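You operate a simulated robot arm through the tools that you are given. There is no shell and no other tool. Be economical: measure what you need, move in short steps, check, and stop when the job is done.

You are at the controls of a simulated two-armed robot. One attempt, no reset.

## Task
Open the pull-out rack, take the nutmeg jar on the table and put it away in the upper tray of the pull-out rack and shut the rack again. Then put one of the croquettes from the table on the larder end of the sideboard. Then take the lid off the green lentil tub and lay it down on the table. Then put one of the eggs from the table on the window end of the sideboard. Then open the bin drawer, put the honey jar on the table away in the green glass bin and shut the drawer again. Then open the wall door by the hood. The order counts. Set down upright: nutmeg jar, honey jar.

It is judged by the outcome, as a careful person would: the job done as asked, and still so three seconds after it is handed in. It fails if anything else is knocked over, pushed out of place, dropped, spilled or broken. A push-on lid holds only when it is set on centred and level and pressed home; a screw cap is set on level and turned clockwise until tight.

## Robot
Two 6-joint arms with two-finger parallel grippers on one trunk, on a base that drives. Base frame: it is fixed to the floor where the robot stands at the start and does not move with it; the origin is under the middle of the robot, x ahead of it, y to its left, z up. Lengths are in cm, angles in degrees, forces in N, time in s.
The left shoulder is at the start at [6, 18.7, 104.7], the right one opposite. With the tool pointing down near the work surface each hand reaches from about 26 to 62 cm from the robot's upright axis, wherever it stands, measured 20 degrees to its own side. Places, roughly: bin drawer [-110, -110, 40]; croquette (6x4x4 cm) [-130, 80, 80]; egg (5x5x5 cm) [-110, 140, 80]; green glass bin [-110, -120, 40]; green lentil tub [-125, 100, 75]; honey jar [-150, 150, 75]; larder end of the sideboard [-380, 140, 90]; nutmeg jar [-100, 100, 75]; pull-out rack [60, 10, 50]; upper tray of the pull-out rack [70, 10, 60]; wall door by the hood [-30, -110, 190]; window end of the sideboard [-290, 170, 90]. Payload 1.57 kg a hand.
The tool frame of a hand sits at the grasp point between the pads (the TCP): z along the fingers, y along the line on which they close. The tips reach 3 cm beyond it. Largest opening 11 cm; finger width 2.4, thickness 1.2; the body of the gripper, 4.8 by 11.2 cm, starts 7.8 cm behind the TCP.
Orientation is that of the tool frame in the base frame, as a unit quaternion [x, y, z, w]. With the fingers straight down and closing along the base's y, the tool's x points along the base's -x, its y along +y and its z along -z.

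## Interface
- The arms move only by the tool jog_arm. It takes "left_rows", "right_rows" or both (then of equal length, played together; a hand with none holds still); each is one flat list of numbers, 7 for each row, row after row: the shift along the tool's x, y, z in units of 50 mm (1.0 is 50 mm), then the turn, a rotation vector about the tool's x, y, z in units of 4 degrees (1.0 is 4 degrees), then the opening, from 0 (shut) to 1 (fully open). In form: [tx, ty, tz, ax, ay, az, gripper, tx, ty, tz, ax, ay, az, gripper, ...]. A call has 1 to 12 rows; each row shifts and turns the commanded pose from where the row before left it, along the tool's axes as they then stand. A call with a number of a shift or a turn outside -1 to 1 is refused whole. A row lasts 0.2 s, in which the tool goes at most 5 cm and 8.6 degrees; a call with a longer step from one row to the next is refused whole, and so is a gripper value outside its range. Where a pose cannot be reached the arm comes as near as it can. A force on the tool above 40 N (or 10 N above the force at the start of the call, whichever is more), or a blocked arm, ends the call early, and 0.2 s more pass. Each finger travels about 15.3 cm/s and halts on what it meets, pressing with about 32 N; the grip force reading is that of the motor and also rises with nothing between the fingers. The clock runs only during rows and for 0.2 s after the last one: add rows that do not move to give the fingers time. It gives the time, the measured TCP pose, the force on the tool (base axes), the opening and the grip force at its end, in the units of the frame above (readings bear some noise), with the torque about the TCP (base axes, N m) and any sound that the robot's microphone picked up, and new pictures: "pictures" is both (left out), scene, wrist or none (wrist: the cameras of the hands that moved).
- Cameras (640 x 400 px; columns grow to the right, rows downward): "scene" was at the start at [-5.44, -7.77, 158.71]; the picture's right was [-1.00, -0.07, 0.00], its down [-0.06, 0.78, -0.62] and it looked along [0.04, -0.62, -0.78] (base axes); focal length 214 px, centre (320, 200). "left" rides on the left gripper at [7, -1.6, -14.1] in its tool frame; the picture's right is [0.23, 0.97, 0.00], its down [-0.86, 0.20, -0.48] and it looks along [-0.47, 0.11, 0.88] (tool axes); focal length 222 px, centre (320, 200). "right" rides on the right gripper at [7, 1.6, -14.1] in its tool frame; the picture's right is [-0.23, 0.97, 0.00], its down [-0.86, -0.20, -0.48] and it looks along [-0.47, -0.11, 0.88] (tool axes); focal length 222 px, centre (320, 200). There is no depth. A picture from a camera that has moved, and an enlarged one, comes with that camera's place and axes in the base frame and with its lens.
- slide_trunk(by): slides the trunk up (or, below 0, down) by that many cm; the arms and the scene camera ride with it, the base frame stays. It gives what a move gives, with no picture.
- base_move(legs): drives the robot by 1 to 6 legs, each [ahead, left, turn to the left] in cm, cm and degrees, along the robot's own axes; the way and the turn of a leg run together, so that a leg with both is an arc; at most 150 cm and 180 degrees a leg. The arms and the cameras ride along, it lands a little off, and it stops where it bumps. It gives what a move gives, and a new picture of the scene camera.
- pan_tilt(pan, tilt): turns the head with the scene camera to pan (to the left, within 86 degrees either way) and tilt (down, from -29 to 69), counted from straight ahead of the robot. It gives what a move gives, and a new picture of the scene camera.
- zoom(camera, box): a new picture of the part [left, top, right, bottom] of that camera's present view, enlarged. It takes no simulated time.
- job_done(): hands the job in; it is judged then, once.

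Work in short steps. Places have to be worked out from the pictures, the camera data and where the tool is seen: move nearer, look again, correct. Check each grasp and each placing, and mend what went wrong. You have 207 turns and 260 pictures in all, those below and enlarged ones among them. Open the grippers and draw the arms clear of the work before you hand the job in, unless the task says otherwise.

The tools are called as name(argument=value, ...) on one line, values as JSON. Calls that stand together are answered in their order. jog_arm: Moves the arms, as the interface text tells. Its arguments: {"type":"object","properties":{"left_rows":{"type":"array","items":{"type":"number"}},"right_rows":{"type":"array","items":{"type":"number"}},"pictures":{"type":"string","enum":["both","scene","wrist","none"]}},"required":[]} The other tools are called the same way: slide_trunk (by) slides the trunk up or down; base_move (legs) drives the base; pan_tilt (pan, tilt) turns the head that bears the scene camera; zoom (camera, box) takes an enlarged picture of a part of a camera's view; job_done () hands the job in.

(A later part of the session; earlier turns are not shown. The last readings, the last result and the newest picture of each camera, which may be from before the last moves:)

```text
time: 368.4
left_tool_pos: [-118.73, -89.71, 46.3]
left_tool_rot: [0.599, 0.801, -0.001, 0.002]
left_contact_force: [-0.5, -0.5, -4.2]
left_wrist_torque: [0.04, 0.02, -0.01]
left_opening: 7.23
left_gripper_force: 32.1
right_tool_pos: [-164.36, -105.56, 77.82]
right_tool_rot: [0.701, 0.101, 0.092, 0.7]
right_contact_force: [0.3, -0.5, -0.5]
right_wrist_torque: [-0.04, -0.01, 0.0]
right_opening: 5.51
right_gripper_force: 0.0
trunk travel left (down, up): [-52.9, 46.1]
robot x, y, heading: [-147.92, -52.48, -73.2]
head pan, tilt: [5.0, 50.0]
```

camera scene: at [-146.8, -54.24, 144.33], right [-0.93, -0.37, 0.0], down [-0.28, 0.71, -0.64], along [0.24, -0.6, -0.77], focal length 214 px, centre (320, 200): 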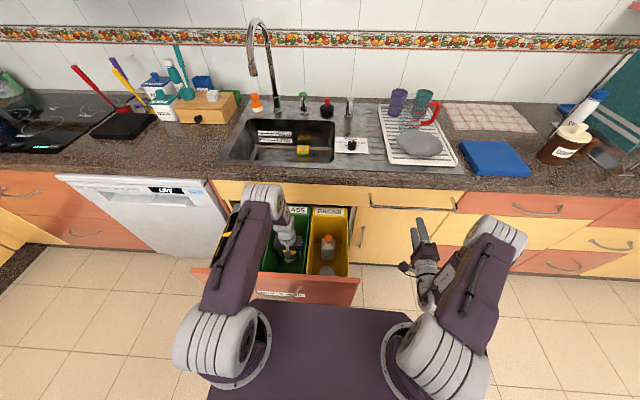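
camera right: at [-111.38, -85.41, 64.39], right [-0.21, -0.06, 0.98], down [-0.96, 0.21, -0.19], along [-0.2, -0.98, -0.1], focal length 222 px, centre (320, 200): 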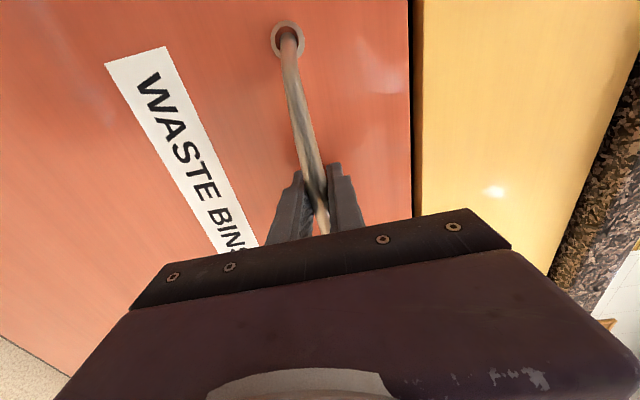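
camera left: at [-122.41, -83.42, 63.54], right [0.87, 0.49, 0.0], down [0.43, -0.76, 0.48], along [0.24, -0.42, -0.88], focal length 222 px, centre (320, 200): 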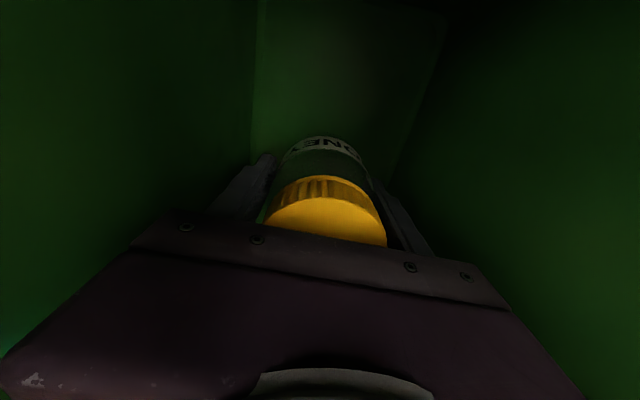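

jog_arm(left_rows=[0, 0, 0.12, 0, 0, 0, 0, 0, 0, 0.12, 0, 0, 0, 0, 0, 0, 0.12, 0, 0, 0, 0, 0, 0, 0.12, 0, 0, 0, 0, 0, 0, 0.12, 0, 0, 0, 0, 0, 0, 0, 0, 0, 0, 0], pictures="both")

```text
time: 369.3
left_tool_pos: [-118.67, -90.09, 44.63]
left_tool_rot: [0.598, 0.802, -0.002, 0.005]
left_contact_force: [1.5, -0.9, 21.9]
left_wrist_torque: [0.16, 0.58, -0.03]
left_opening: 7.19
left_gripper_force: 32.5
right_tool_pos: [-164.46, -105.44, 77.99]
right_tool_rot: [0.701, 0.101, 0.093, 0.7]
right_contact_force: [0.1, 0.2, 0.0]
right_wrist_torque: [0.0, -0.04, -0.02]
right_opening: 5.5
right_gripper_force: 0.0
trunk travel left (down, up): [-52.9, 46.1]
robot x, y, heading: [-148.05, -52.4, -73.6]
head pan, tilt: [5.0, 50.0]
stopped in row 4 (left hand): the force on the tool passed its limit (the readings are from after the stop); the commanded pose is now the measured one
camera scene: at [-146.93, -54.04, 144.32], right [-0.93, -0.37, 0.0], down [-0.28, 0.71, -0.64], along [0.24, -0.6, -0.77], focal length 214 px, centre (320, 200)
camera left: at [-122.39, -83.66, 58.79], right [0.87, 0.5, 0.0], down [0.43, -0.76, 0.49], along [0.24, -0.43, -0.87], focal length 222 px, centre (320, 200)
```

scene: 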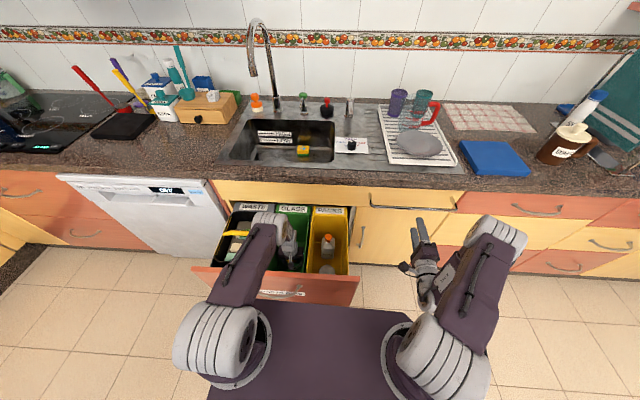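
left: 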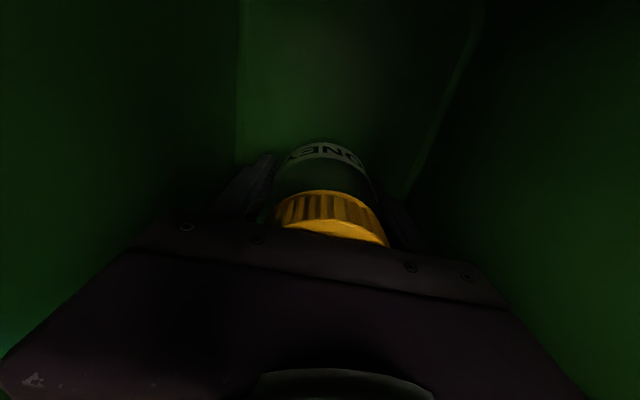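

Contact with the bottom. I relieve slightly, then open the fingers just enough.

jog_arm(left_rows=[0, 0, -0.06, 0, 0, 0, 0, 0, 0, 0, 0, 0, 0, 0.66, 0, 0, 0, 0, 0, 0, 0.7, 0, 0, 0, 0, 0, 0, 0.78, 0, 0, 0, 0, 0, 0, 0.78, 0, 0, 0, 0, 0, 0, 0.78], pictures="wrist")

```text
time: 370.7
left_tool_pos: [-118.72, -89.85, 44.84]
left_tool_rot: [0.598, 0.802, -0.003, 0.003]
left_contact_force: [0.0, 0.4, 0.1]
left_wrist_torque: [-0.01, -0.01, 0.0]
left_opening: 8.59
left_gripper_force: 0.0
right_tool_pos: [-164.28, -105.49, 77.77]
right_tool_rot: [0.701, 0.102, 0.093, 0.7]
right_contact_force: [-0.9, 0.3, -0.3]
right_wrist_torque: [0.02, 0.0, 0.01]
right_opening: 5.49
right_gripper_force: 0.0
trunk travel left (down, up): [-52.9, 46.1]
robot x, y, heading: [-147.89, -52.69, -73.4]
head pan, tilt: [5.0, 50.0]
camera left: at [-122.4, -83.56, 58.96], right [0.87, 0.5, 0.0], down [0.43, -0.76, 0.48], along [0.24, -0.42, -0.88], focal length 222 px, centre (320, 200)
```

left: 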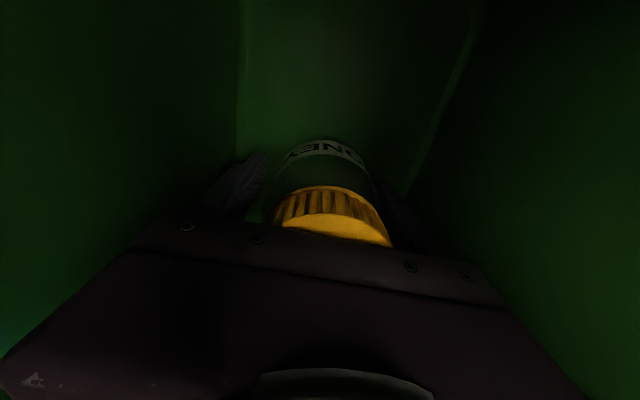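

Released and standing. I raise the hand straight up.

jog_arm(left_rows=[0, 0, -0.3, 0, 0, 0, 0.78, 0, 0, -0.5, 0, 0, 0, 0.78, 0, 0, -0.6, 0, 0, 0, 0.78, 0, 0, -0.7, 0, 0, 0, 0.78, 0, 0, -0.8, 0, 0, 0, 0.78, 0, 0, -0.8, 0, 0, 0, 0.78, 0, 0, -0.9, 0, 0, 0, 0.78, 0, 0, -0.9, 0, 0, 0, 0.78, 0, 0, -0.9, 0, 0, 0, 0.78, 0, 0, -0.9, 0, 0, 0, 0.78], pictures="wrist")

```text
time: 372.9
left_tool_pos: [-118.99, -89.69, 81.36]
left_tool_rot: [0.598, 0.801, -0.001, 0.003]
left_contact_force: [-0.3, 0.3, 0.7]
left_wrist_torque: [0.01, -0.03, -0.01]
left_opening: 8.6
left_gripper_force: 0.1
right_tool_pos: [-164.44, -105.31, 77.87]
right_tool_rot: [0.7, 0.101, 0.094, 0.701]
right_contact_force: [0.2, 0.7, 0.0]
right_wrist_torque: [-0.02, 0.01, 0.01]
right_opening: 5.5
right_gripper_force: 0.1
trunk travel left (down, up): [-52.9, 46.1]
robot x, y, heading: [-148.15, -52.55, -73.3]
head pan, tilt: [5.0, 50.0]
camera left: at [-122.65, -83.35, 95.53], right [0.87, 0.5, 0.0], down [0.43, -0.76, 0.48], along [0.24, -0.42, -0.87], focal length 222 px, centre (320, 200)
```

left: 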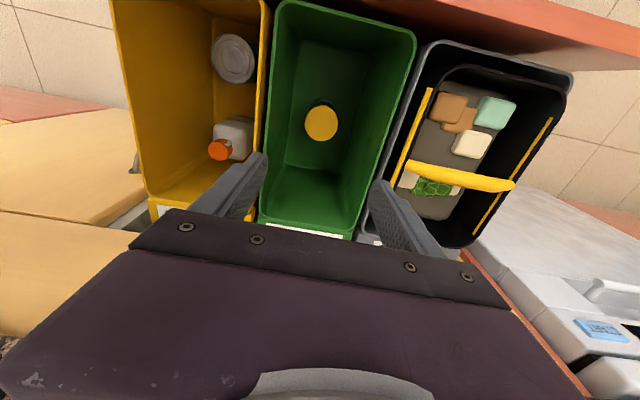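

The honey stands upright in the green bin. I raise the left hand, back off, close it and tilt it forward to push the drawer shut.

jog_arm(left_rows=[0, 0, -0.6, 0, 0, 0, 0.5, 0, 0, -0.6, 0, 0, 0, 0, 0, 0, 0, 0, 0, 0, 0], pictures="none")

base_move(legs=[[-38, 0, 0]])

jog_arm(left_rows=[0, 0, 0, 0, -1, 0, 0, 0, 0, 0, 0, -1, 0, 0, 0, 0, 0, 0, -1, 0, 0, 0, 0, 0, 0, -1, 0, 0, 0, 0, 0, 0, -1, 0, 0, 0, 0, 0, 0, -1, 0, 0, 0, 0, 0, 0, -1, 0, 0, 0, 0, 0, 0, -1, 0, 0, 0, 0, 0, 0, -1, 0, 0, 0, 0, 0, 0, -1, 0, 0, 0, 0, 0, 0, -1, 0, 0], pictures="none")

```text
time: 373.7
left_tool_pos: [-119.03, -89.63, 87.32]
left_tool_rot: [0.598, 0.802, -0.002, 0.003]
left_contact_force: [-0.9, 0.0, 0.0]
left_wrist_torque: [0.0, 0.02, -0.04]
left_opening: 0.0
left_gripper_force: 21.4
right_tool_pos: [-164.35, -105.32, 77.81]
right_tool_rot: [0.7, 0.102, 0.093, 0.7]
right_contact_force: [0.4, -0.9, -0.1]
right_wrist_torque: [0.02, 0.04, 0.0]
right_opening: 5.5
right_gripper_force: 0.1
trunk travel left (down, up): [-52.9, 46.1]
robot x, y, heading: [-148.31, -52.71, -73.4]
head pan, tilt: [5.0, 50.0]
```

```text
time: 376.1
left_tool_pos: [-129.8, -53.12, 87.31]
left_tool_rot: [0.598, 0.802, -0.002, 0.003]
left_contact_force: [0.2, 0.0, 0.1]
left_wrist_torque: [-0.04, 0.05, 0.05]
left_opening: 0.01
left_gripper_force: 21.2
right_tool_pos: [-175.13, -68.98, 77.94]
right_tool_rot: [0.7, 0.102, 0.093, 0.7]
right_contact_force: [0.3, -0.1, 0.0]
right_wrist_torque: [-0.02, 0.02, 0.01]
right_opening: 5.51
right_gripper_force: 0.0
trunk travel left (down, up): [-52.9, 46.1]
robot x, y, heading: [-158.55, -16.18, -73.7]
head pan, tilt: [5.0, 50.0]
camera scene: at [-157.71, -17.69, 144.33], right [-0.93, -0.37, 0.0], down [-0.28, 0.71, -0.64], along [0.24, -0.6, -0.77], focal length 214 px, centre (320, 200)
```

scene: 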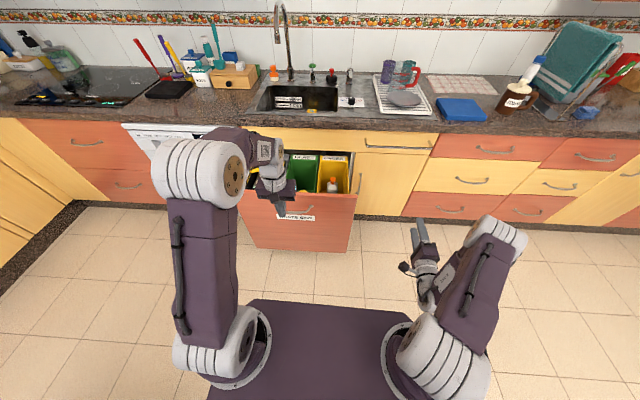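

```text
time: 378.5
left_tool_pos: [-128.25, -52.78, 87.33]
left_tool_rot: [0.568, 0.778, -0.135, 0.232]
left_contact_force: [-0.3, -0.3, 0.1]
left_wrist_torque: [-0.01, 0.03, -0.02]
left_opening: 0.0
left_gripper_force: 21.0
left hand out of reach, approached as far as the arm can: row 8, 9, 10, 11
right_tool_pos: [-175.24, -69.17, 77.81]
right_tool_rot: [0.701, 0.101, 0.093, 0.7]
right_contact_force: [-0.1, 0.2, 0.4]
right_wrist_torque: [-0.02, 0.01, 0.01]
right_opening: 5.51
right_gripper_force: 0.1
trunk travel left (down, up): [-52.9, 46.1]
robot x, y, heading: [-158.67, -16.04, -73.5]
head pan, tilt: [5.0, 50.0]
```

I lower the trunk 40 cm and push forward.

slide_trunk(by=-40)

base_move(legs=[[14, 0, 0], [8, 0, 0], [8, 0, 0]])

```text
time: 382.4
left_tool_pos: [-128.28, -52.73, 47.25]
left_tool_rot: [0.568, 0.778, -0.135, 0.232]
left_contact_force: [-0.3, 0.6, -0.5]
left_wrist_torque: [0.02, -0.01, 0.0]
left_opening: 0.02
left_gripper_force: 20.4
right_tool_pos: [-175.14, -69.07, 37.78]
right_tool_rot: [0.701, 0.101, 0.093, 0.7]
right_contact_force: [1.0, -0.1, -0.4]
right_wrist_torque: [0.01, 0.01, 0.0]
right_opening: 5.5
right_gripper_force: 0.1
trunk travel left (down, up): [-12.9, 86.1]
robot x, y, heading: [-158.77, -16.3, -73.4]
head pan, tilt: [5.0, 50.0]
```

```text
time: 385.0
left_tool_pos: [-119.66, -81.6, 47.32]
left_tool_rot: [0.569, 0.777, -0.135, 0.233]
left_contact_force: [-0.5, 0.3, 0.3]
left_wrist_torque: [0.04, 0.0, 0.0]
left_opening: 0.0
left_gripper_force: 21.3
right_tool_pos: [-166.59, -97.87, 37.81]
right_tool_rot: [0.701, 0.102, 0.094, 0.7]
right_contact_force: [0.3, 0.2, -0.7]
right_wrist_torque: [0.03, -0.01, 0.01]
right_opening: 5.52
right_gripper_force: 0.0
trunk travel left (down, up): [-12.9, 86.1]
robot x, y, heading: [-149.97, -45.16, -73.5]
head pan, tilt: [5.0, 50.0]
camera scene: at [-149.05, -46.68, 104.33], right [-0.93, -0.37, 0.0], down [-0.28, 0.71, -0.64], along [0.24, -0.6, -0.77], focal length 214 px, centre (320, 200)
```

scene: 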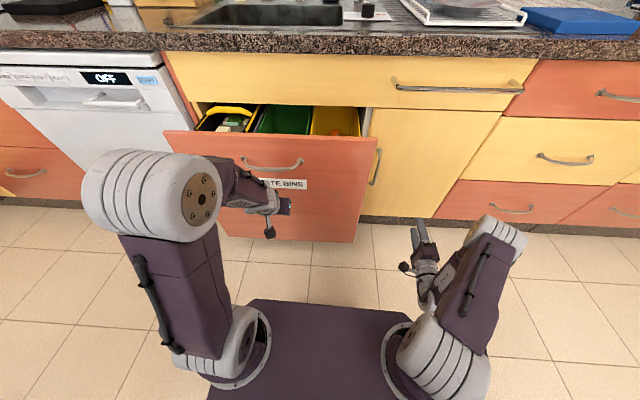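

The drawer is moving in. I retract the right hand so it won't touch the cabinets.

jog_arm(right_rows=[-0.3, 0, -0.6, 0, 0, 0, 0, -0.3, 0, -0.6, 0, 0, 0, 0, -0.3, 0, -0.6, 0, 0, 0, 0, -0.3, 0, -0.6, 0, 0, 0, 0, -0.3, 0, -0.6, 0, 0, 0, 0], pictures="none")

base_move(legs=[[5, 0, 0]])

```text
time: 386.2
left_tool_pos: [-119.69, -81.66, 47.35]
left_tool_rot: [0.569, 0.777, -0.135, 0.232]
left_contact_force: [-0.4, -0.4, -0.5]
left_wrist_torque: [0.05, 0.02, 0.0]
left_opening: 0.01
left_gripper_force: 21.7
right_tool_pos: [-177.96, -85.49, 37.89]
right_tool_rot: [0.701, 0.102, 0.093, 0.7]
right_contact_force: [-0.6, 0.2, -0.2]
right_wrist_torque: [-0.01, 0.03, -0.02]
right_opening: 0.0
right_gripper_force: 20.8
trunk travel left (down, up): [-12.9, 86.1]
robot x, y, heading: [-150.35, -45.33, -73.5]
head pan, tilt: [5.0, 50.0]
```

```text
time: 387.1
left_tool_pos: [-118.28, -86.46, 47.4]
left_tool_rot: [0.569, 0.777, -0.135, 0.233]
left_contact_force: [-0.5, 0.2, -0.9]
left_wrist_torque: [-0.02, 0.02, 0.01]
left_opening: 0.0
left_gripper_force: 21.4
right_tool_pos: [-176.39, -90.41, 38.0]
right_tool_rot: [0.701, 0.102, 0.093, 0.7]
right_contact_force: [0.0, 0.2, -0.1]
right_wrist_torque: [0.02, 0.02, 0.02]
right_opening: 0.0
right_gripper_force: 21.4
trunk travel left (down, up): [-12.9, 86.1]
robot x, y, heading: [-149.06, -49.76, -73.6]
head pan, tilt: [5.0, 50.0]
camera scene: at [-147.61, -51.48, 104.33], right [-0.93, -0.37, 0.0], down [-0.28, 0.71, -0.64], along [0.24, -0.6, -0.77], focal length 214 px, centre (320, 200)
```

scene: 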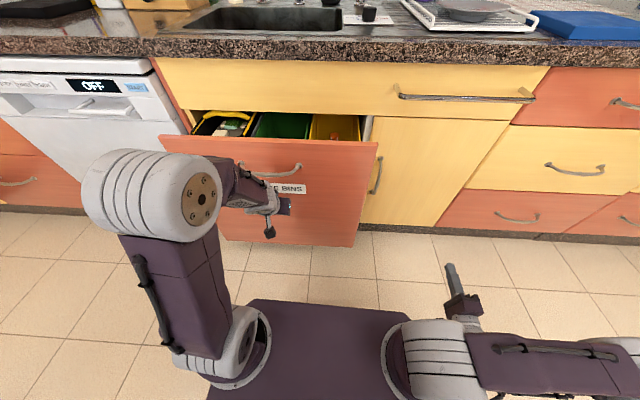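

Continue pushing.

base_move(legs=[[7, 0, 0], [5, 0, 0]])

base_move(legs=[[3, 0, 0], [3, 0, 0]])

```text
time: 388.7
left_tool_pos: [-114.64, -98.01, 47.32]
left_tool_rot: [0.569, 0.777, -0.134, 0.233]
left_contact_force: [0.6, 0.0, 0.2]
left_wrist_torque: [0.01, -0.02, 0.02]
left_opening: 0.01
left_gripper_force: 21.1
right_tool_pos: [-173.01, -101.83, 37.85]
right_tool_rot: [0.701, 0.102, 0.093, 0.7]
right_contact_force: [0.1, -0.4, 0.1]
right_wrist_torque: [0.01, -0.02, 0.0]
right_opening: 0.0
right_gripper_force: 21.5
trunk travel left (down, up): [-12.9, 86.1]
robot x, y, heading: [-145.26, -61.32, -73.6]
head pan, tilt: [5.0, 50.0]
camera scene: at [-144.17, -62.99, 104.33], right [-0.93, -0.37, 0.0], down [-0.28, 0.71, -0.64], along [0.24, -0.6, -0.77], focal length 214 px, centre (320, 200)
```

scene: 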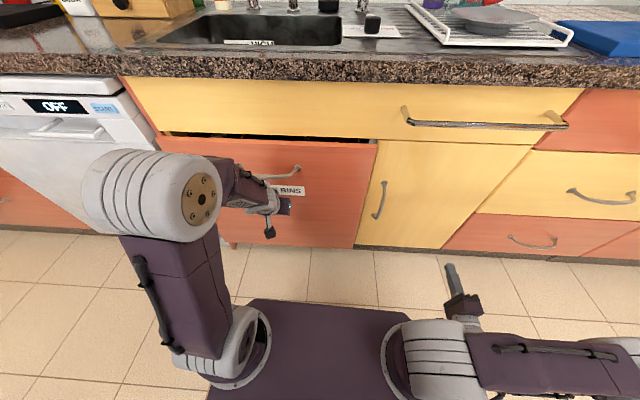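

```text
time: 390.0
left_tool_pos: [-113.56, -101.66, 46.66]
left_tool_rot: [0.569, 0.781, -0.126, 0.226]
left_contact_force: [-6.2, 11.7, 7.1]
left_wrist_torque: [0.12, -0.04, -0.05]
left_opening: 0.0
left_gripper_force: 21.0
right_tool_pos: [-171.44, -106.54, 37.91]
right_tool_rot: [0.7, 0.102, 0.093, 0.7]
right_contact_force: [0.7, -1.1, -0.6]
right_wrist_torque: [0.05, 0.01, 0.02]
right_opening: 0.0
right_gripper_force: 21.3
trunk travel left (down, up): [-12.9, 86.1]
robot x, y, heading: [-143.98, -66.5, -73.0]
head pan, tilt: [5.0, 50.0]
stopped in leg 2: the force on the tool passed its limit (the readings are from after the stop); the commanded pose is now the measured one
camera scene: at [-142.81, -67.67, 104.3], right [-0.93, -0.37, 0.0], down [-0.28, 0.71, -0.64], along [0.24, -0.6, -0.77], focal length 214 px, centre (320, 200)
```

scene: 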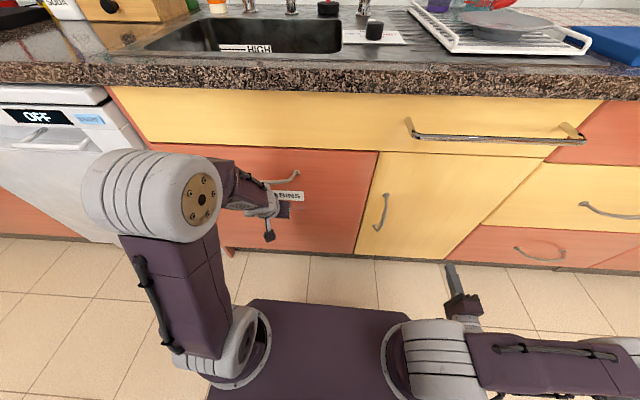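

The drawer has met its stop. I back off, check, and look up at the wall cabinets by the hood.

base_move(legs=[[-35, 0, 0]])

slide_trunk(by=40)

pan_tilt(pan=30, tilt=5)

```text
time: 392.2
left_tool_pos: [-123.51, -68.41, 46.84]
left_tool_rot: [0.567, 0.783, -0.125, 0.225]
left_contact_force: [0.5, -0.6, -0.2]
left_wrist_torque: [0.03, -0.01, 0.0]
left_opening: 0.0
left_gripper_force: 21.9
right_tool_pos: [-181.45, -73.46, 37.94]
right_tool_rot: [0.701, 0.104, 0.096, 0.699]
right_contact_force: [1.1, -0.4, -0.2]
right_wrist_torque: [-0.01, 0.02, 0.0]
right_opening: 0.0
right_gripper_force: 21.7
trunk travel left (down, up): [-12.9, 86.1]
robot x, y, heading: [-153.87, -32.54, -73.1]
head pan, tilt: [5.0, 50.0]
camera scene: at [-152.86, -34.43, 104.33], right [-0.93, -0.37, 0.0], down [-0.29, 0.71, -0.64], along [0.24, -0.6, -0.77], focal length 214 px, centre (320, 200)
```

scene: 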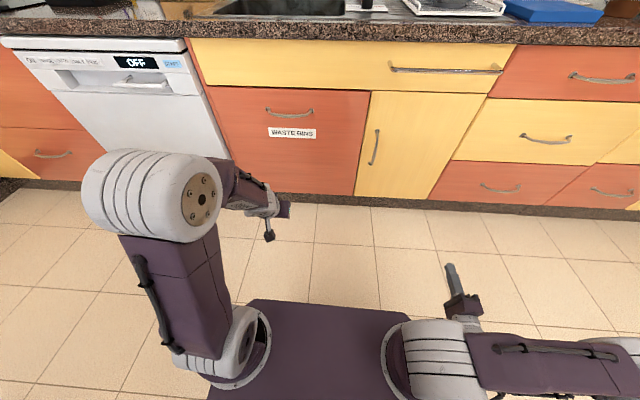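

```text
time: 396.1
left_tool_pos: [-123.43, -68.37, 86.65]
left_tool_rot: [0.567, 0.782, -0.125, 0.226]
left_contact_force: [-0.7, -0.8, 0.2]
left_wrist_torque: [-0.01, -0.01, 0.0]
left_opening: 0.0
left_gripper_force: 21.5
right_tool_pos: [-181.42, -73.42, 77.91]
right_tool_rot: [0.701, 0.104, 0.095, 0.7]
right_contact_force: [0.5, 0.2, 0.4]
right_wrist_torque: [0.01, -0.03, -0.01]
right_opening: 0.0
right_gripper_force: 21.5
trunk travel left (down, up): [-52.9, 46.1]
robot x, y, heading: [-154.16, -32.9, -73.2]
head pan, tilt: [5.0, 50.0]
```

```text
time: 397.2
left_tool_pos: [-123.38, -68.33, 86.68]
left_tool_rot: [0.567, 0.782, -0.125, 0.227]
left_contact_force: [-0.1, 0.6, -0.6]
left_wrist_torque: [0.0, 0.0, 0.02]
left_opening: 0.0
left_gripper_force: 21.4
right_tool_pos: [-181.47, -73.41, 77.95]
right_tool_rot: [0.7, 0.104, 0.095, 0.7]
right_contact_force: [0.4, 0.4, -1.1]
right_wrist_torque: [-0.01, -0.01, -0.01]
right_opening: 0.0
right_gripper_force: 21.1
trunk travel left (down, up): [-52.9, 46.1]
robot x, y, heading: [-154.01, -32.73, -72.7]
head pan, tilt: [30.0, 5.0]
camera scene: at [-149.04, -33.56, 151.31], right [-0.68, -0.73, 0.0], down [-0.06, 0.06, -1.0], along [0.73, -0.68, -0.09], focal length 214 px, centre (320, 200)
```

scene: 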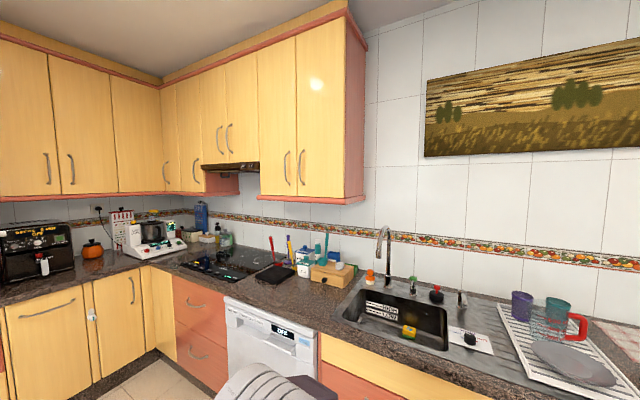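

The drawer is shut. The wall door by the hood is the left door of the two-door cabinet right of the hood. I zoom in.

zoom(camera="scene", box=[190, 20, 370, 220])

```text
2.00 times, centred on (280, 120) of scene
camera zoom: at [-149.04, -33.56, 151.31], right [-0.68, -0.73, 0.0], down [-0.06, 0.06, -1.0], along [0.73, -0.68, -0.09], focal length 429 px, centre (400, 360)
```

zoom: 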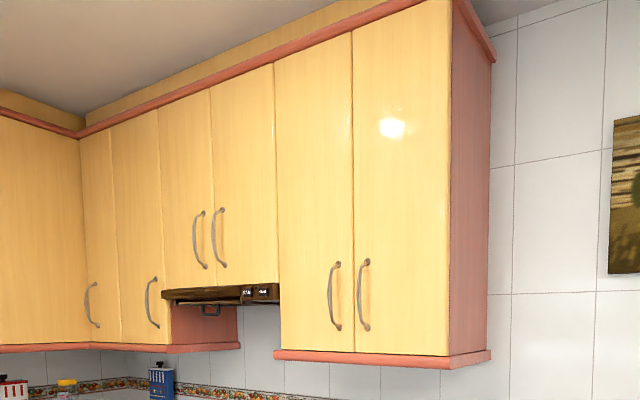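

Target door: hinge near u≈-44, handle near u≈-72, z 150–168. I drive in front of it, raise the trunk fully, and tilt the left hand to horizontal.

base_move(legs=[[12, 0, 0], [0, 34, 0], [0, 34, 0]])

slide_trunk(by=40)

jog_arm(left_rows=[-0.2, 0, -0.6, 0, -1, 0, 0.2, -0.2, 0, -0.6, 0, -1, 0, 0.5, -0.2, 0, -0.6, 0, -1, 0, 0.5, -0.3, 0, -0.6, 0, -1, 0, 0.5, -0.3, 0, -0.5, 0, -1, 0, 0.5, 0, 0, 0, 0, -1, 0, 0.5, 0, 0, 0, 0, -1, 0, 0.5, 0, 0, 0, 0, -1, 0, 0.5, 0, 0, 0, 0, -1, 0, 0.5, 0, 0, 0, 0, -1, 0, 0.5, 0, 0, 0, 0, -1, 0, 0.5, 0, 0, 0, 0, -1, 0, 0.5], pictures="both")

```text
time: 402.1
left_tool_pos: [-54.98, -60.05, 86.8]
left_tool_rot: [0.569, 0.781, -0.126, 0.225]
left_contact_force: [0.5, -0.7, 0.4]
left_wrist_torque: [0.01, 0.02, -0.02]
left_opening: 0.01
left_gripper_force: 21.3
right_tool_pos: [-112.99, -64.97, 77.96]
right_tool_rot: [0.701, 0.101, 0.094, 0.699]
right_contact_force: [-0.4, 1.2, -0.2]
right_wrist_torque: [0.03, 0.0, -0.01]
right_opening: 0.02
right_gripper_force: 21.9
trunk travel left (down, up): [-52.9, 46.1]
robot x, y, heading: [-85.29, -24.29, -73.5]
head pan, tilt: [30.0, 5.0]
camera scene: at [-80.41, -25.17, 151.32], right [-0.68, -0.73, 0.0], down [-0.06, 0.06, -1.0], along [0.73, -0.68, -0.09], focal length 214 px, centre (320, 200)
```

scene: 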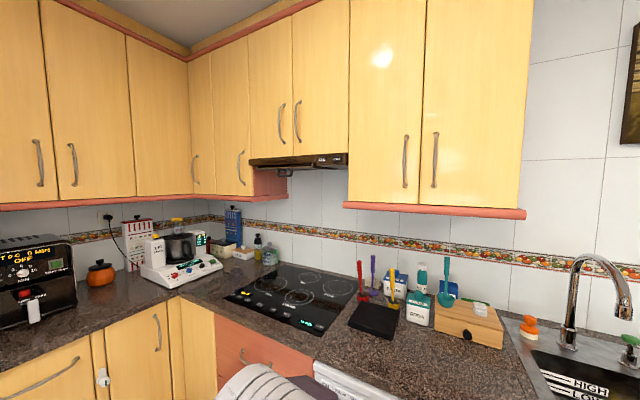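

```text
time: 405.9
left_tool_pos: [-55.04, -60.05, 126.65]
left_tool_rot: [0.569, 0.781, -0.126, 0.226]
left_contact_force: [-0.9, -0.3, 0.3]
left_wrist_torque: [-0.01, 0.0, 0.01]
left_opening: 0.0
left_gripper_force: 21.5
right_tool_pos: [-113.15, -64.99, 117.93]
right_tool_rot: [0.701, 0.103, 0.093, 0.7]
right_contact_force: [-0.2, 0.8, 0.1]
right_wrist_torque: [-0.02, 0.02, -0.02]
right_opening: 0.0
right_gripper_force: 21.6
trunk travel left (down, up): [-92.9, 6.1]
robot x, y, heading: [-85.5, -24.42, -73.0]
head pan, tilt: [30.0, 5.0]
```

```text
time: 408.5
left_tool_pos: [-55.91, -64.4, 146.24]
left_tool_rot: [0.478, 0.64, -0.324, 0.507]
left_contact_force: [-0.2, -0.2, -1.0]
left_wrist_torque: [0.01, 0.01, 0.03]
left_opening: 5.51
left_gripper_force: 0.0
left hand out of reach, approached as far as the arm can: row 5, 7, 8, 9, 10, 11, 12
right_tool_pos: [-113.06, -64.99, 117.88]
right_tool_rot: [0.701, 0.102, 0.094, 0.7]
right_contact_force: [0.2, 0.3, 0.8]
right_wrist_torque: [0.01, 0.02, -0.03]
right_opening: 0.01
right_gripper_force: 21.1
trunk travel left (down, up): [-92.9, 6.1]
robot x, y, heading: [-85.28, -24.56, -73.2]
head pan, tilt: [30.0, 5.0]
camera scene: at [-80.48, -25.3, 191.32], right [-0.68, -0.73, 0.0], down [-0.06, 0.06, -1.0], along [0.73, -0.68, -0.09], focal length 214 px, centre (320, 200)
camera left: at [-62.61, -50.37, 143.48], right [0.91, 0.39, -0.15], down [0.05, 0.26, 0.97], along [0.41, -0.89, 0.21], focal length 222 px, centre (320, 200)
```

scene: 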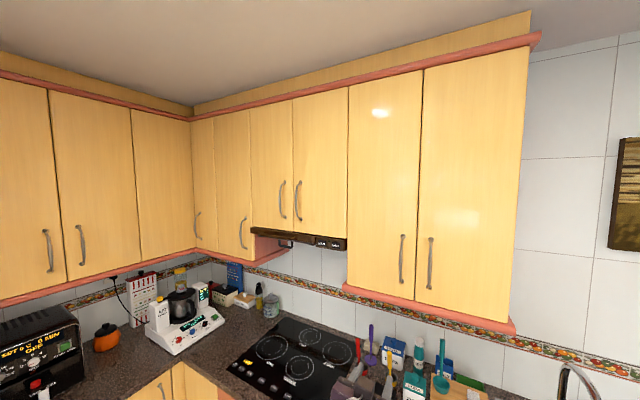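
left: 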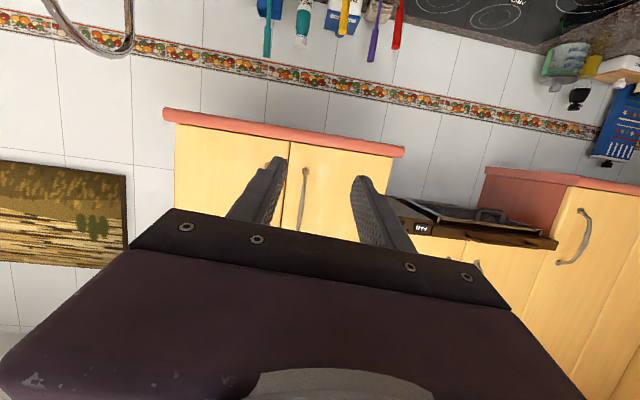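

Handle located: about (-44.9,-100), z 151–171, in line with the left hand. I raise the hand a little and drive forward.

slide_trunk(by=6)

jog_arm(left_rows=[-0.6, 0, -0.17, 0, 0, 0, 0.5, -0.6, 0, -0.17, 0, 0, 0, 0.5], pictures="none")

base_move(legs=[[24, 0, 0]])

zoom(camera="left", box=[0, 0, 640, 400])

```text
time: 409.5
left_tool_pos: [-55.96, -64.37, 152.38]
left_tool_rot: [0.478, 0.64, -0.324, 0.507]
left_contact_force: [0.7, 0.1, -0.2]
left_wrist_torque: [0.0, 0.02, 0.01]
left_opening: 5.5
left_gripper_force: 0.1
right_tool_pos: [-113.09, -64.94, 123.94]
right_tool_rot: [0.701, 0.103, 0.094, 0.7]
right_contact_force: [0.3, 0.5, 0.2]
right_wrist_torque: [0.01, 0.02, -0.01]
right_opening: 0.01
right_gripper_force: 21.5
trunk travel left (down, up): [-98.9, 0.1]
robot x, y, heading: [-85.45, -24.46, -73.2]
head pan, tilt: [30.0, 5.0]
```

```text
time: 410.1
left_tool_pos: [-56.32, -64.55, 158.41]
left_tool_rot: [0.478, 0.64, -0.324, 0.507]
left_contact_force: [-0.6, 0.0, -0.1]
left_wrist_torque: [0.03, -0.03, 0.01]
left_opening: 5.5
left_gripper_force: 0.0
right_tool_pos: [-113.0, -64.85, 123.88]
right_tool_rot: [0.7, 0.103, 0.094, 0.7]
right_contact_force: [0.4, 0.1, -0.8]
right_wrist_torque: [0.0, 0.0, 0.02]
right_opening: 0.0
right_gripper_force: 21.2
trunk travel left (down, up): [-98.9, 0.1]
robot x, y, heading: [-85.44, -24.26, -73.2]
head pan, tilt: [30.0, 5.0]
```

```text
time: 411.9
left_tool_pos: [-49.52, -87.14, 158.7]
left_tool_rot: [0.477, 0.639, -0.325, 0.508]
left_contact_force: [-0.3, 0.7, 0.4]
left_wrist_torque: [-0.01, -0.02, 0.01]
left_opening: 5.5
left_gripper_force: 0.0
right_tool_pos: [-106.23, -87.66, 124.0]
right_tool_rot: [0.699, 0.102, 0.094, 0.701]
right_contact_force: [-0.4, 0.2, -0.5]
right_wrist_torque: [-0.01, 0.02, 0.02]
right_opening: 0.0
right_gripper_force: 21.3
trunk travel left (down, up): [-98.9, 0.1]
robot x, y, heading: [-78.51, -47.17, -73.4]
head pan, tilt: [30.0, 5.0]
camera scene: at [-73.73, -47.62, 197.33], right [-0.69, -0.73, 0.0], down [-0.06, 0.06, -1.0], along [0.73, -0.68, -0.08], focal length 214 px, centre (320, 200)
```

scene: 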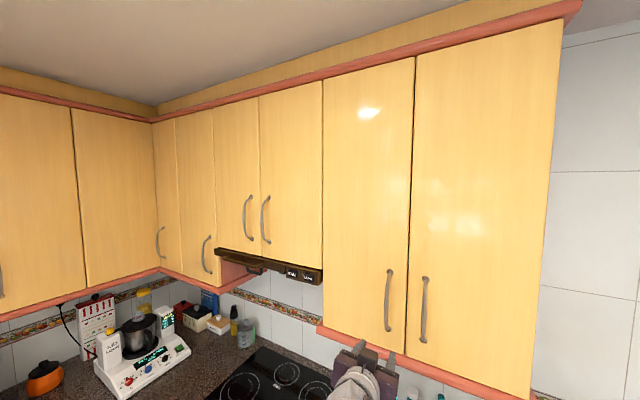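

```text
1.00 times, centred on (320, 200) of left
camera zoom: at [-56.24, -73.13, 155.74], right [0.91, 0.39, -0.15], down [0.05, 0.26, 0.96], along [0.41, -0.88, 0.22], focal length 222 px, centre (320, 200)
```

zoom: 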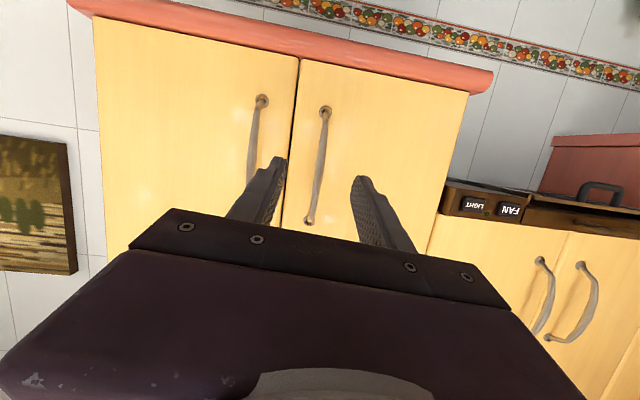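

Handle centre ≈ (-44.7,-100.5,158.5), laterally aligned. I drive 9 cm more and look.

base_move(legs=[[9, 0, 0]])

zoom(camera="left", box=[160, 60, 480, 260])

```text
time: 413.0
left_tool_pos: [-47.24, -95.06, 158.79]
left_tool_rot: [0.476, 0.638, -0.326, 0.51]
left_contact_force: [-0.1, 1.2, 0.7]
left_wrist_torque: [-0.03, 0.01, 0.02]
left_opening: 5.48
left_gripper_force: 0.1
right_tool_pos: [-103.84, -95.58, 124.15]
right_tool_rot: [0.698, 0.102, 0.095, 0.703]
right_contact_force: [0.2, 0.1, -0.6]
right_wrist_torque: [0.05, 0.0, -0.01]
right_opening: 0.0
right_gripper_force: 21.9
trunk travel left (down, up): [-98.9, 0.1]
robot x, y, heading: [-75.8, -56.3, -73.4]
head pan, tilt: [30.0, 5.0]
camera scene: at [-71.41, -55.35, 197.34], right [-0.68, -0.73, 0.0], down [-0.06, 0.05, -1.0], along [0.73, -0.68, -0.08], focal length 214 px, centre (320, 200)
```

scene: 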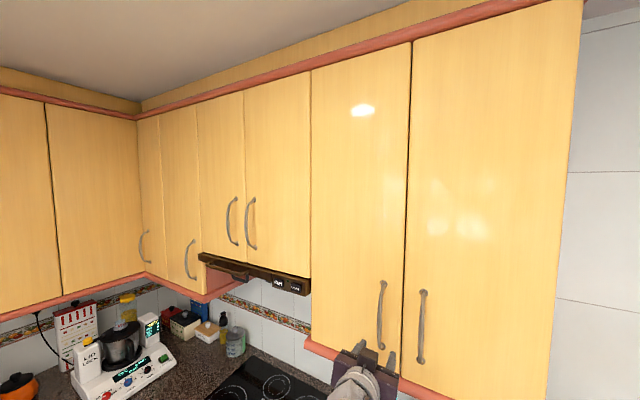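

```text
2.00 times, centred on (320, 160) of left
camera zoom: at [-53.87, -81.01, 155.88], right [0.91, 0.39, -0.15], down [0.05, 0.26, 0.96], along [0.41, -0.88, 0.22], focal length 444 px, centre (320, 280)
```

zoom: 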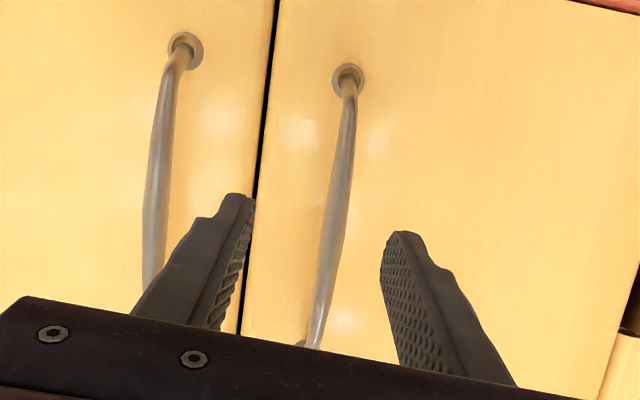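

The bar is between the fingers. I advance 3.2 cm with the arm and close.

jog_arm(left_rows=[0, 0, 0.35, 0, 0, 0, 0.5, 0, 0, 0.3, 0, 0, 0, 0.5, 0, 0, 0, 0, 0, 0, 0.5, 0, 0, 0, 0, 0, 0, 0, 0, 0, 0, 0, 0, 0, 0, 0, 0, 0, 0, 0, 0, 0], pictures="wrist")

```text
time: 414.4
left_tool_pos: [-45.78, -99.02, 157.64]
left_tool_rot: [0.478, 0.639, -0.325, 0.507]
left_contact_force: [-0.2, 0.2, 0.0]
left_wrist_torque: [-0.03, -0.02, -0.02]
left_opening: 0.0
left_gripper_force: 21.2
right_tool_pos: [-103.54, -96.49, 123.91]
right_tool_rot: [0.701, 0.103, 0.094, 0.7]
right_contact_force: [-0.4, 0.2, 0.1]
right_wrist_torque: [-0.04, 0.03, -0.02]
right_opening: 0.0
right_gripper_force: 21.4
trunk travel left (down, up): [-98.9, 0.1]
robot x, y, heading: [-75.89, -55.62, -73.1]
head pan, tilt: [30.0, 5.0]
camera left: at [-52.46, -84.96, 154.78], right [0.91, 0.39, -0.15], down [0.05, 0.26, 0.97], along [0.41, -0.88, 0.21], focal length 222 px, centre (320, 200)
```

left: 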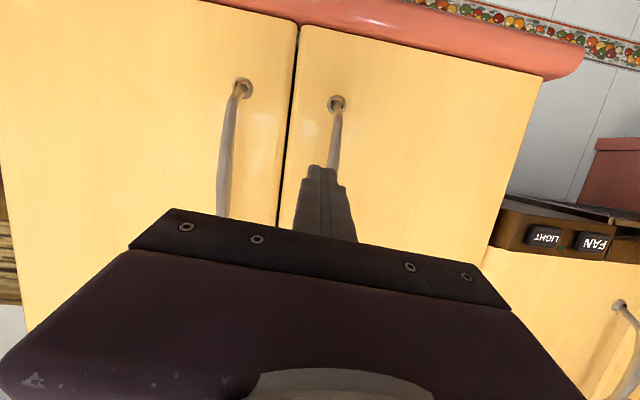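

The fingers closed in front of the bar. I open again and advance 4 cm.

jog_arm(left_rows=[0, 0, -0.2, 0, 0, 0, 0.3, 0, 0, 0, 0, 0, 0, 0.5, 0, 0, 0.3, 0, 0, 0, 0.5, 0, 0, 0.3, 0, 0, 0, 0.5, -0.05, 0, 0.3, 0, 0, 0, 0.5, 0, 0, 0.1, 0, 0, 0, 0.5, 0, 0, 0, 0, 0, 0, 0.5], pictures="wrist")

```text
time: 416.0
left_tool_pos: [-44.35, -102.8, 156.69]
left_tool_rot: [0.477, 0.64, -0.324, 0.508]
left_contact_force: [0.3, 0.0, 0.4]
left_wrist_torque: [0.0, -0.02, -0.02]
left_opening: 5.51
left_gripper_force: 0.1
right_tool_pos: [-103.6, -96.58, 123.9]
right_tool_rot: [0.701, 0.103, 0.094, 0.7]
right_contact_force: [-0.9, -0.1, -0.1]
right_wrist_torque: [-0.01, 0.0, 0.01]
right_opening: 0.03
right_gripper_force: 20.6
trunk travel left (down, up): [-98.9, 0.1]
robot x, y, heading: [-76.17, -55.78, -73.2]
head pan, tilt: [30.0, 5.0]
camera left: at [-51.02, -88.74, 153.86], right [0.91, 0.39, -0.15], down [0.05, 0.26, 0.97], along [0.41, -0.89, 0.21], focal length 222 px, centre (320, 200)
```

left: 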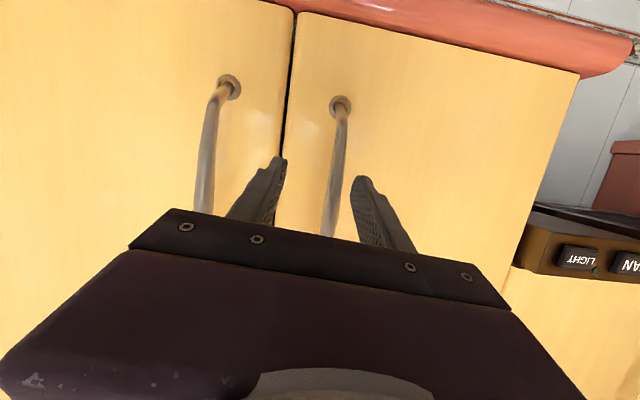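

The door face is about 4 cm beyond the TCP. I advance 1.5 cm more and close.

jog_arm(left_rows=[0, 0, 0.15, 0, 0, 0, 0.5, 0, 0, 0.13, 0, 0, 0, 0.5, 0, 0, 0, 0, 0, 0, 0.5, 0, 0, 0, 0, 0, 0, 0, 0, 0, 0, 0, 0, 0, 0, 0, 0, 0, 0, 0, 0, 0], pictures="wrist")

```text
time: 417.4
left_tool_pos: [-42.68, -103.71, 156.47]
left_tool_rot: [0.474, 0.641, -0.328, 0.508]
left_contact_force: [26.1, 4.2, 10.0]
left_wrist_torque: [-0.49, 0.51, 0.32]
left_opening: 1.5
left_gripper_force: 31.4
right_tool_pos: [-102.78, -96.22, 124.22]
right_tool_rot: [0.701, 0.104, 0.091, 0.7]
right_contact_force: [0.2, 0.0, -0.8]
right_wrist_torque: [0.04, 0.02, -0.01]
right_opening: 0.0
right_gripper_force: 21.3
trunk travel left (down, up): [-98.9, 0.1]
robot x, y, heading: [-76.04, -55.96, -73.3]
head pan, tilt: [30.0, 5.0]
camera left: at [-49.37, -89.64, 153.5], right [0.91, 0.39, -0.16], down [0.06, 0.26, 0.96], along [0.42, -0.88, 0.22], focal length 222 px, centre (320, 200)
```

left: 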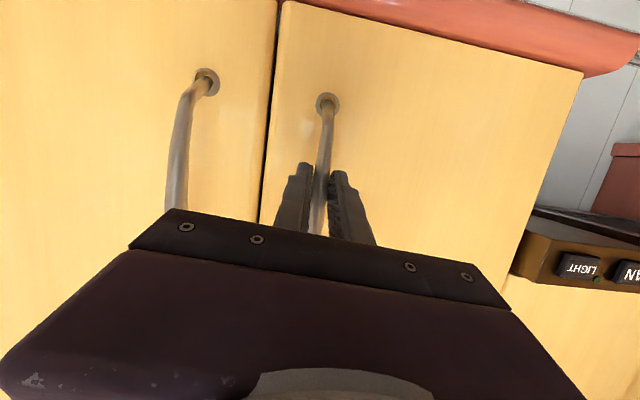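

Gripped on the bar. I relieve the side force and pull the first few cm along the arc.

jog_arm(left_rows=[0, 0.22, 0, 0, 0, 0, 0, 0.06, 0, -0.2, 0, 0, 0, 0, 0.11, 0.03, -0.38, 0, 0, 0, 0, 0.11, 0.06, -0.38, 0, 0, 0, 0, 0.11, 0.1, -0.38, 0, 0, 0, 0], pictures="both")

```text
time: 418.6
left_tool_pos: [-42.77, -96.85, 156.31]
left_tool_rot: [0.474, 0.641, -0.328, 0.507]
left_contact_force: [34.2, -4.7, 12.0]
left_wrist_torque: [-0.12, 0.58, 0.45]
left_opening: 1.5
left_gripper_force: 30.6
right_tool_pos: [-102.49, -96.57, 124.17]
right_tool_rot: [0.701, 0.105, 0.09, 0.7]
right_contact_force: [0.1, 1.3, 0.0]
right_wrist_torque: [0.0, -0.01, -0.01]
right_opening: 0.01
right_gripper_force: 21.3
trunk travel left (down, up): [-98.9, 0.1]
robot x, y, heading: [-75.89, -55.93, -73.5]
head pan, tilt: [30.0, 5.0]
camera scene: at [-69.15, -56.81, 197.27], right [-0.68, -0.73, 0.01], down [-0.07, 0.06, -1.0], along [0.73, -0.68, -0.09], focal length 214 px, centre (320, 200)
camera left: at [-49.52, -82.73, 153.46], right [0.91, 0.39, -0.16], down [0.06, 0.26, 0.96], along [0.42, -0.88, 0.21], focal length 222 px, centre (320, 200)
```

scene: 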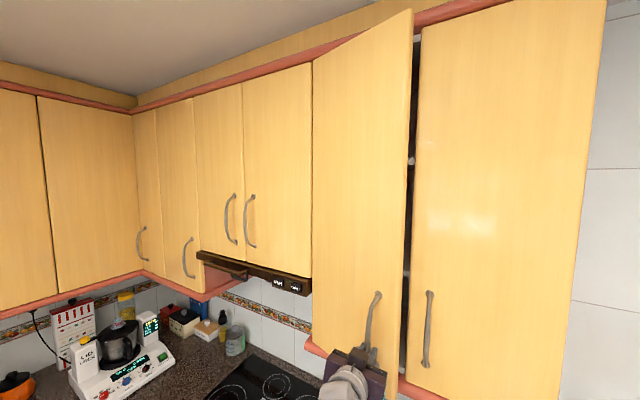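
left: 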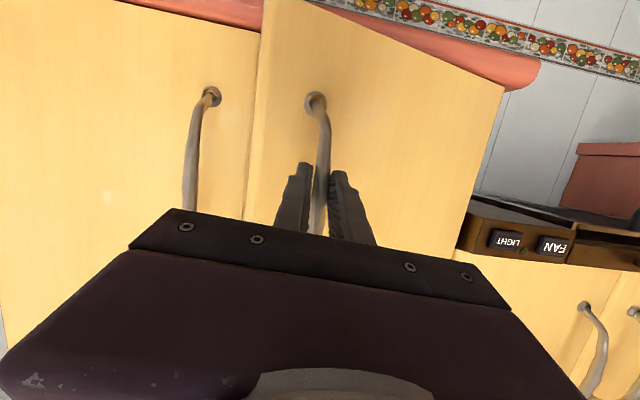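

The door is opening. I follow the arc with more sideways motion.

jog_arm(left_rows=[0, 0.3, 0, 0, 0, 0, 0, 0.08, 0.25, -0.3, 0, 0, 0, 0, 0.11, 0.25, -0.38, 0, 0, 0, 0, 0.11, 0.3, -0.38, 0, 0, 0, 0, 0.11, 0.35, -0.38, 0, 0, 0, 0], pictures="scene")

```text
time: 419.8
left_tool_pos: [-42.63, -94.12, 155.5]
left_tool_rot: [0.472, 0.641, -0.325, 0.51]
left_contact_force: [23.9, -4.8, 20.7]
left_wrist_torque: [-0.74, 0.41, 0.44]
left_opening: 1.56
left_gripper_force: 31.3
left hand out of reach, approached as far as the arm can: row 2, 3, 4, 5
right_tool_pos: [-102.91, -96.39, 124.06]
right_tool_rot: [0.701, 0.104, 0.091, 0.699]
right_contact_force: [-0.1, 0.6, -0.5]
right_wrist_torque: [-0.02, 0.01, 0.05]
right_opening: 0.01
right_gripper_force: 21.7
trunk travel left (down, up): [-98.9, 0.1]
robot x, y, heading: [-75.81, -56.29, -73.2]
head pan, tilt: [30.0, 5.0]
camera scene: at [-69.88, -56.65, 197.31], right [-0.68, -0.73, 0.0], down [-0.07, 0.06, -1.0], along [0.73, -0.68, -0.09], focal length 214 px, centre (320, 200)
```

scene: 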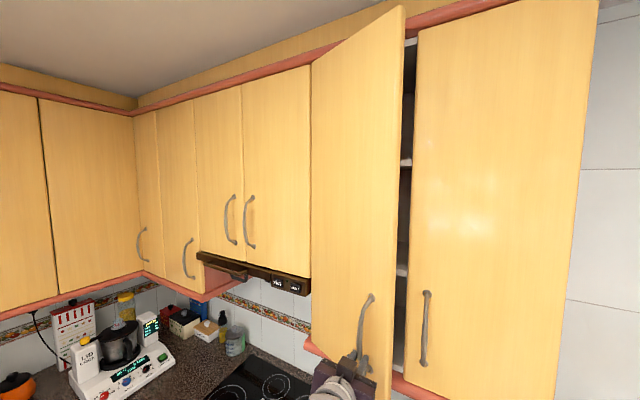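

The arm is at its limit; I continue the pull with small base moves back and left.

base_move(legs=[[-4, 1, 0], [-4, 2, 0]])

```text
time: 421.2
left_tool_pos: [-43.67, -86.69, 155.28]
left_tool_rot: [0.479, 0.641, -0.318, 0.508]
left_contact_force: [-0.8, -1.3, -1.1]
left_wrist_torque: [0.0, -0.02, 0.1]
left_opening: 0.0
left_gripper_force: 21.3
right_tool_pos: [-103.48, -88.7, 123.49]
right_tool_rot: [0.703, 0.1, 0.094, 0.697]
right_contact_force: [-0.8, -0.8, -0.7]
right_wrist_torque: [0.0, 0.02, 0.08]
right_opening: 0.0
right_gripper_force: 21.2
trunk travel left (down, up): [-98.9, 0.1]
robot x, y, heading: [-74.99, -47.33, -73.2]
head pan, tilt: [30.0, 5.0]
camera scene: at [-71.17, -49.47, 197.33], right [-0.69, -0.73, -0.01], down [-0.06, 0.07, -1.0], along [0.73, -0.68, -0.09], focal length 214 px, centre (320, 200)
```

scene: 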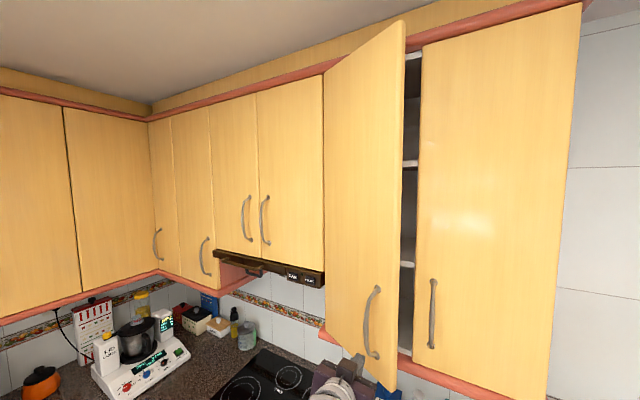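

The fingers slipped off but the door stays ~25° open. I'll hook its free edge from inside: shift right, then ahead beside the edge.

base_move(legs=[[0, -12, 0]])

zoom(camera="left", box=[0, 0, 640, 400])

```text
time: 422.4
left_tool_pos: [-53.88, -88.86, 155.25]
left_tool_rot: [0.475, 0.643, -0.323, 0.507]
left_contact_force: [0.8, -0.2, -0.2]
left_wrist_torque: [0.04, 0.0, 0.0]
left_opening: 0.0
left_gripper_force: 21.3
right_tool_pos: [-114.0, -91.22, 124.07]
right_tool_rot: [0.7, 0.106, 0.092, 0.7]
right_contact_force: [0.7, 0.3, 0.2]
right_wrist_torque: [0.03, 0.0, -0.07]
right_opening: 0.02
right_gripper_force: 20.9
trunk travel left (down, up): [-98.9, 0.1]
robot x, y, heading: [-87.29, -51.55, -73.5]
head pan, tilt: [30.0, 5.0]
camera scene: at [-81.12, -51.31, 197.3], right [-0.68, -0.73, 0.0], down [-0.07, 0.06, -1.0], along [0.73, -0.68, -0.09], focal length 214 px, centre (320, 200)
```

scene: 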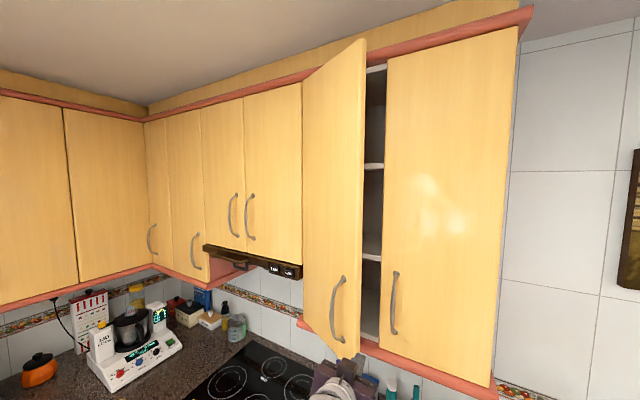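

```text
1.00 times, centred on (320, 200) of left
camera zoom: at [-60.61, -74.74, 152.46], right [0.91, 0.4, -0.15], down [0.05, 0.26, 0.97], along [0.42, -0.88, 0.21], focal length 222 px, centre (320, 200)
```

zoom: 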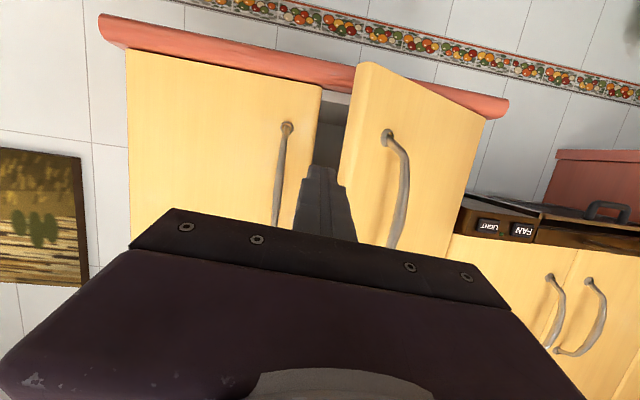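

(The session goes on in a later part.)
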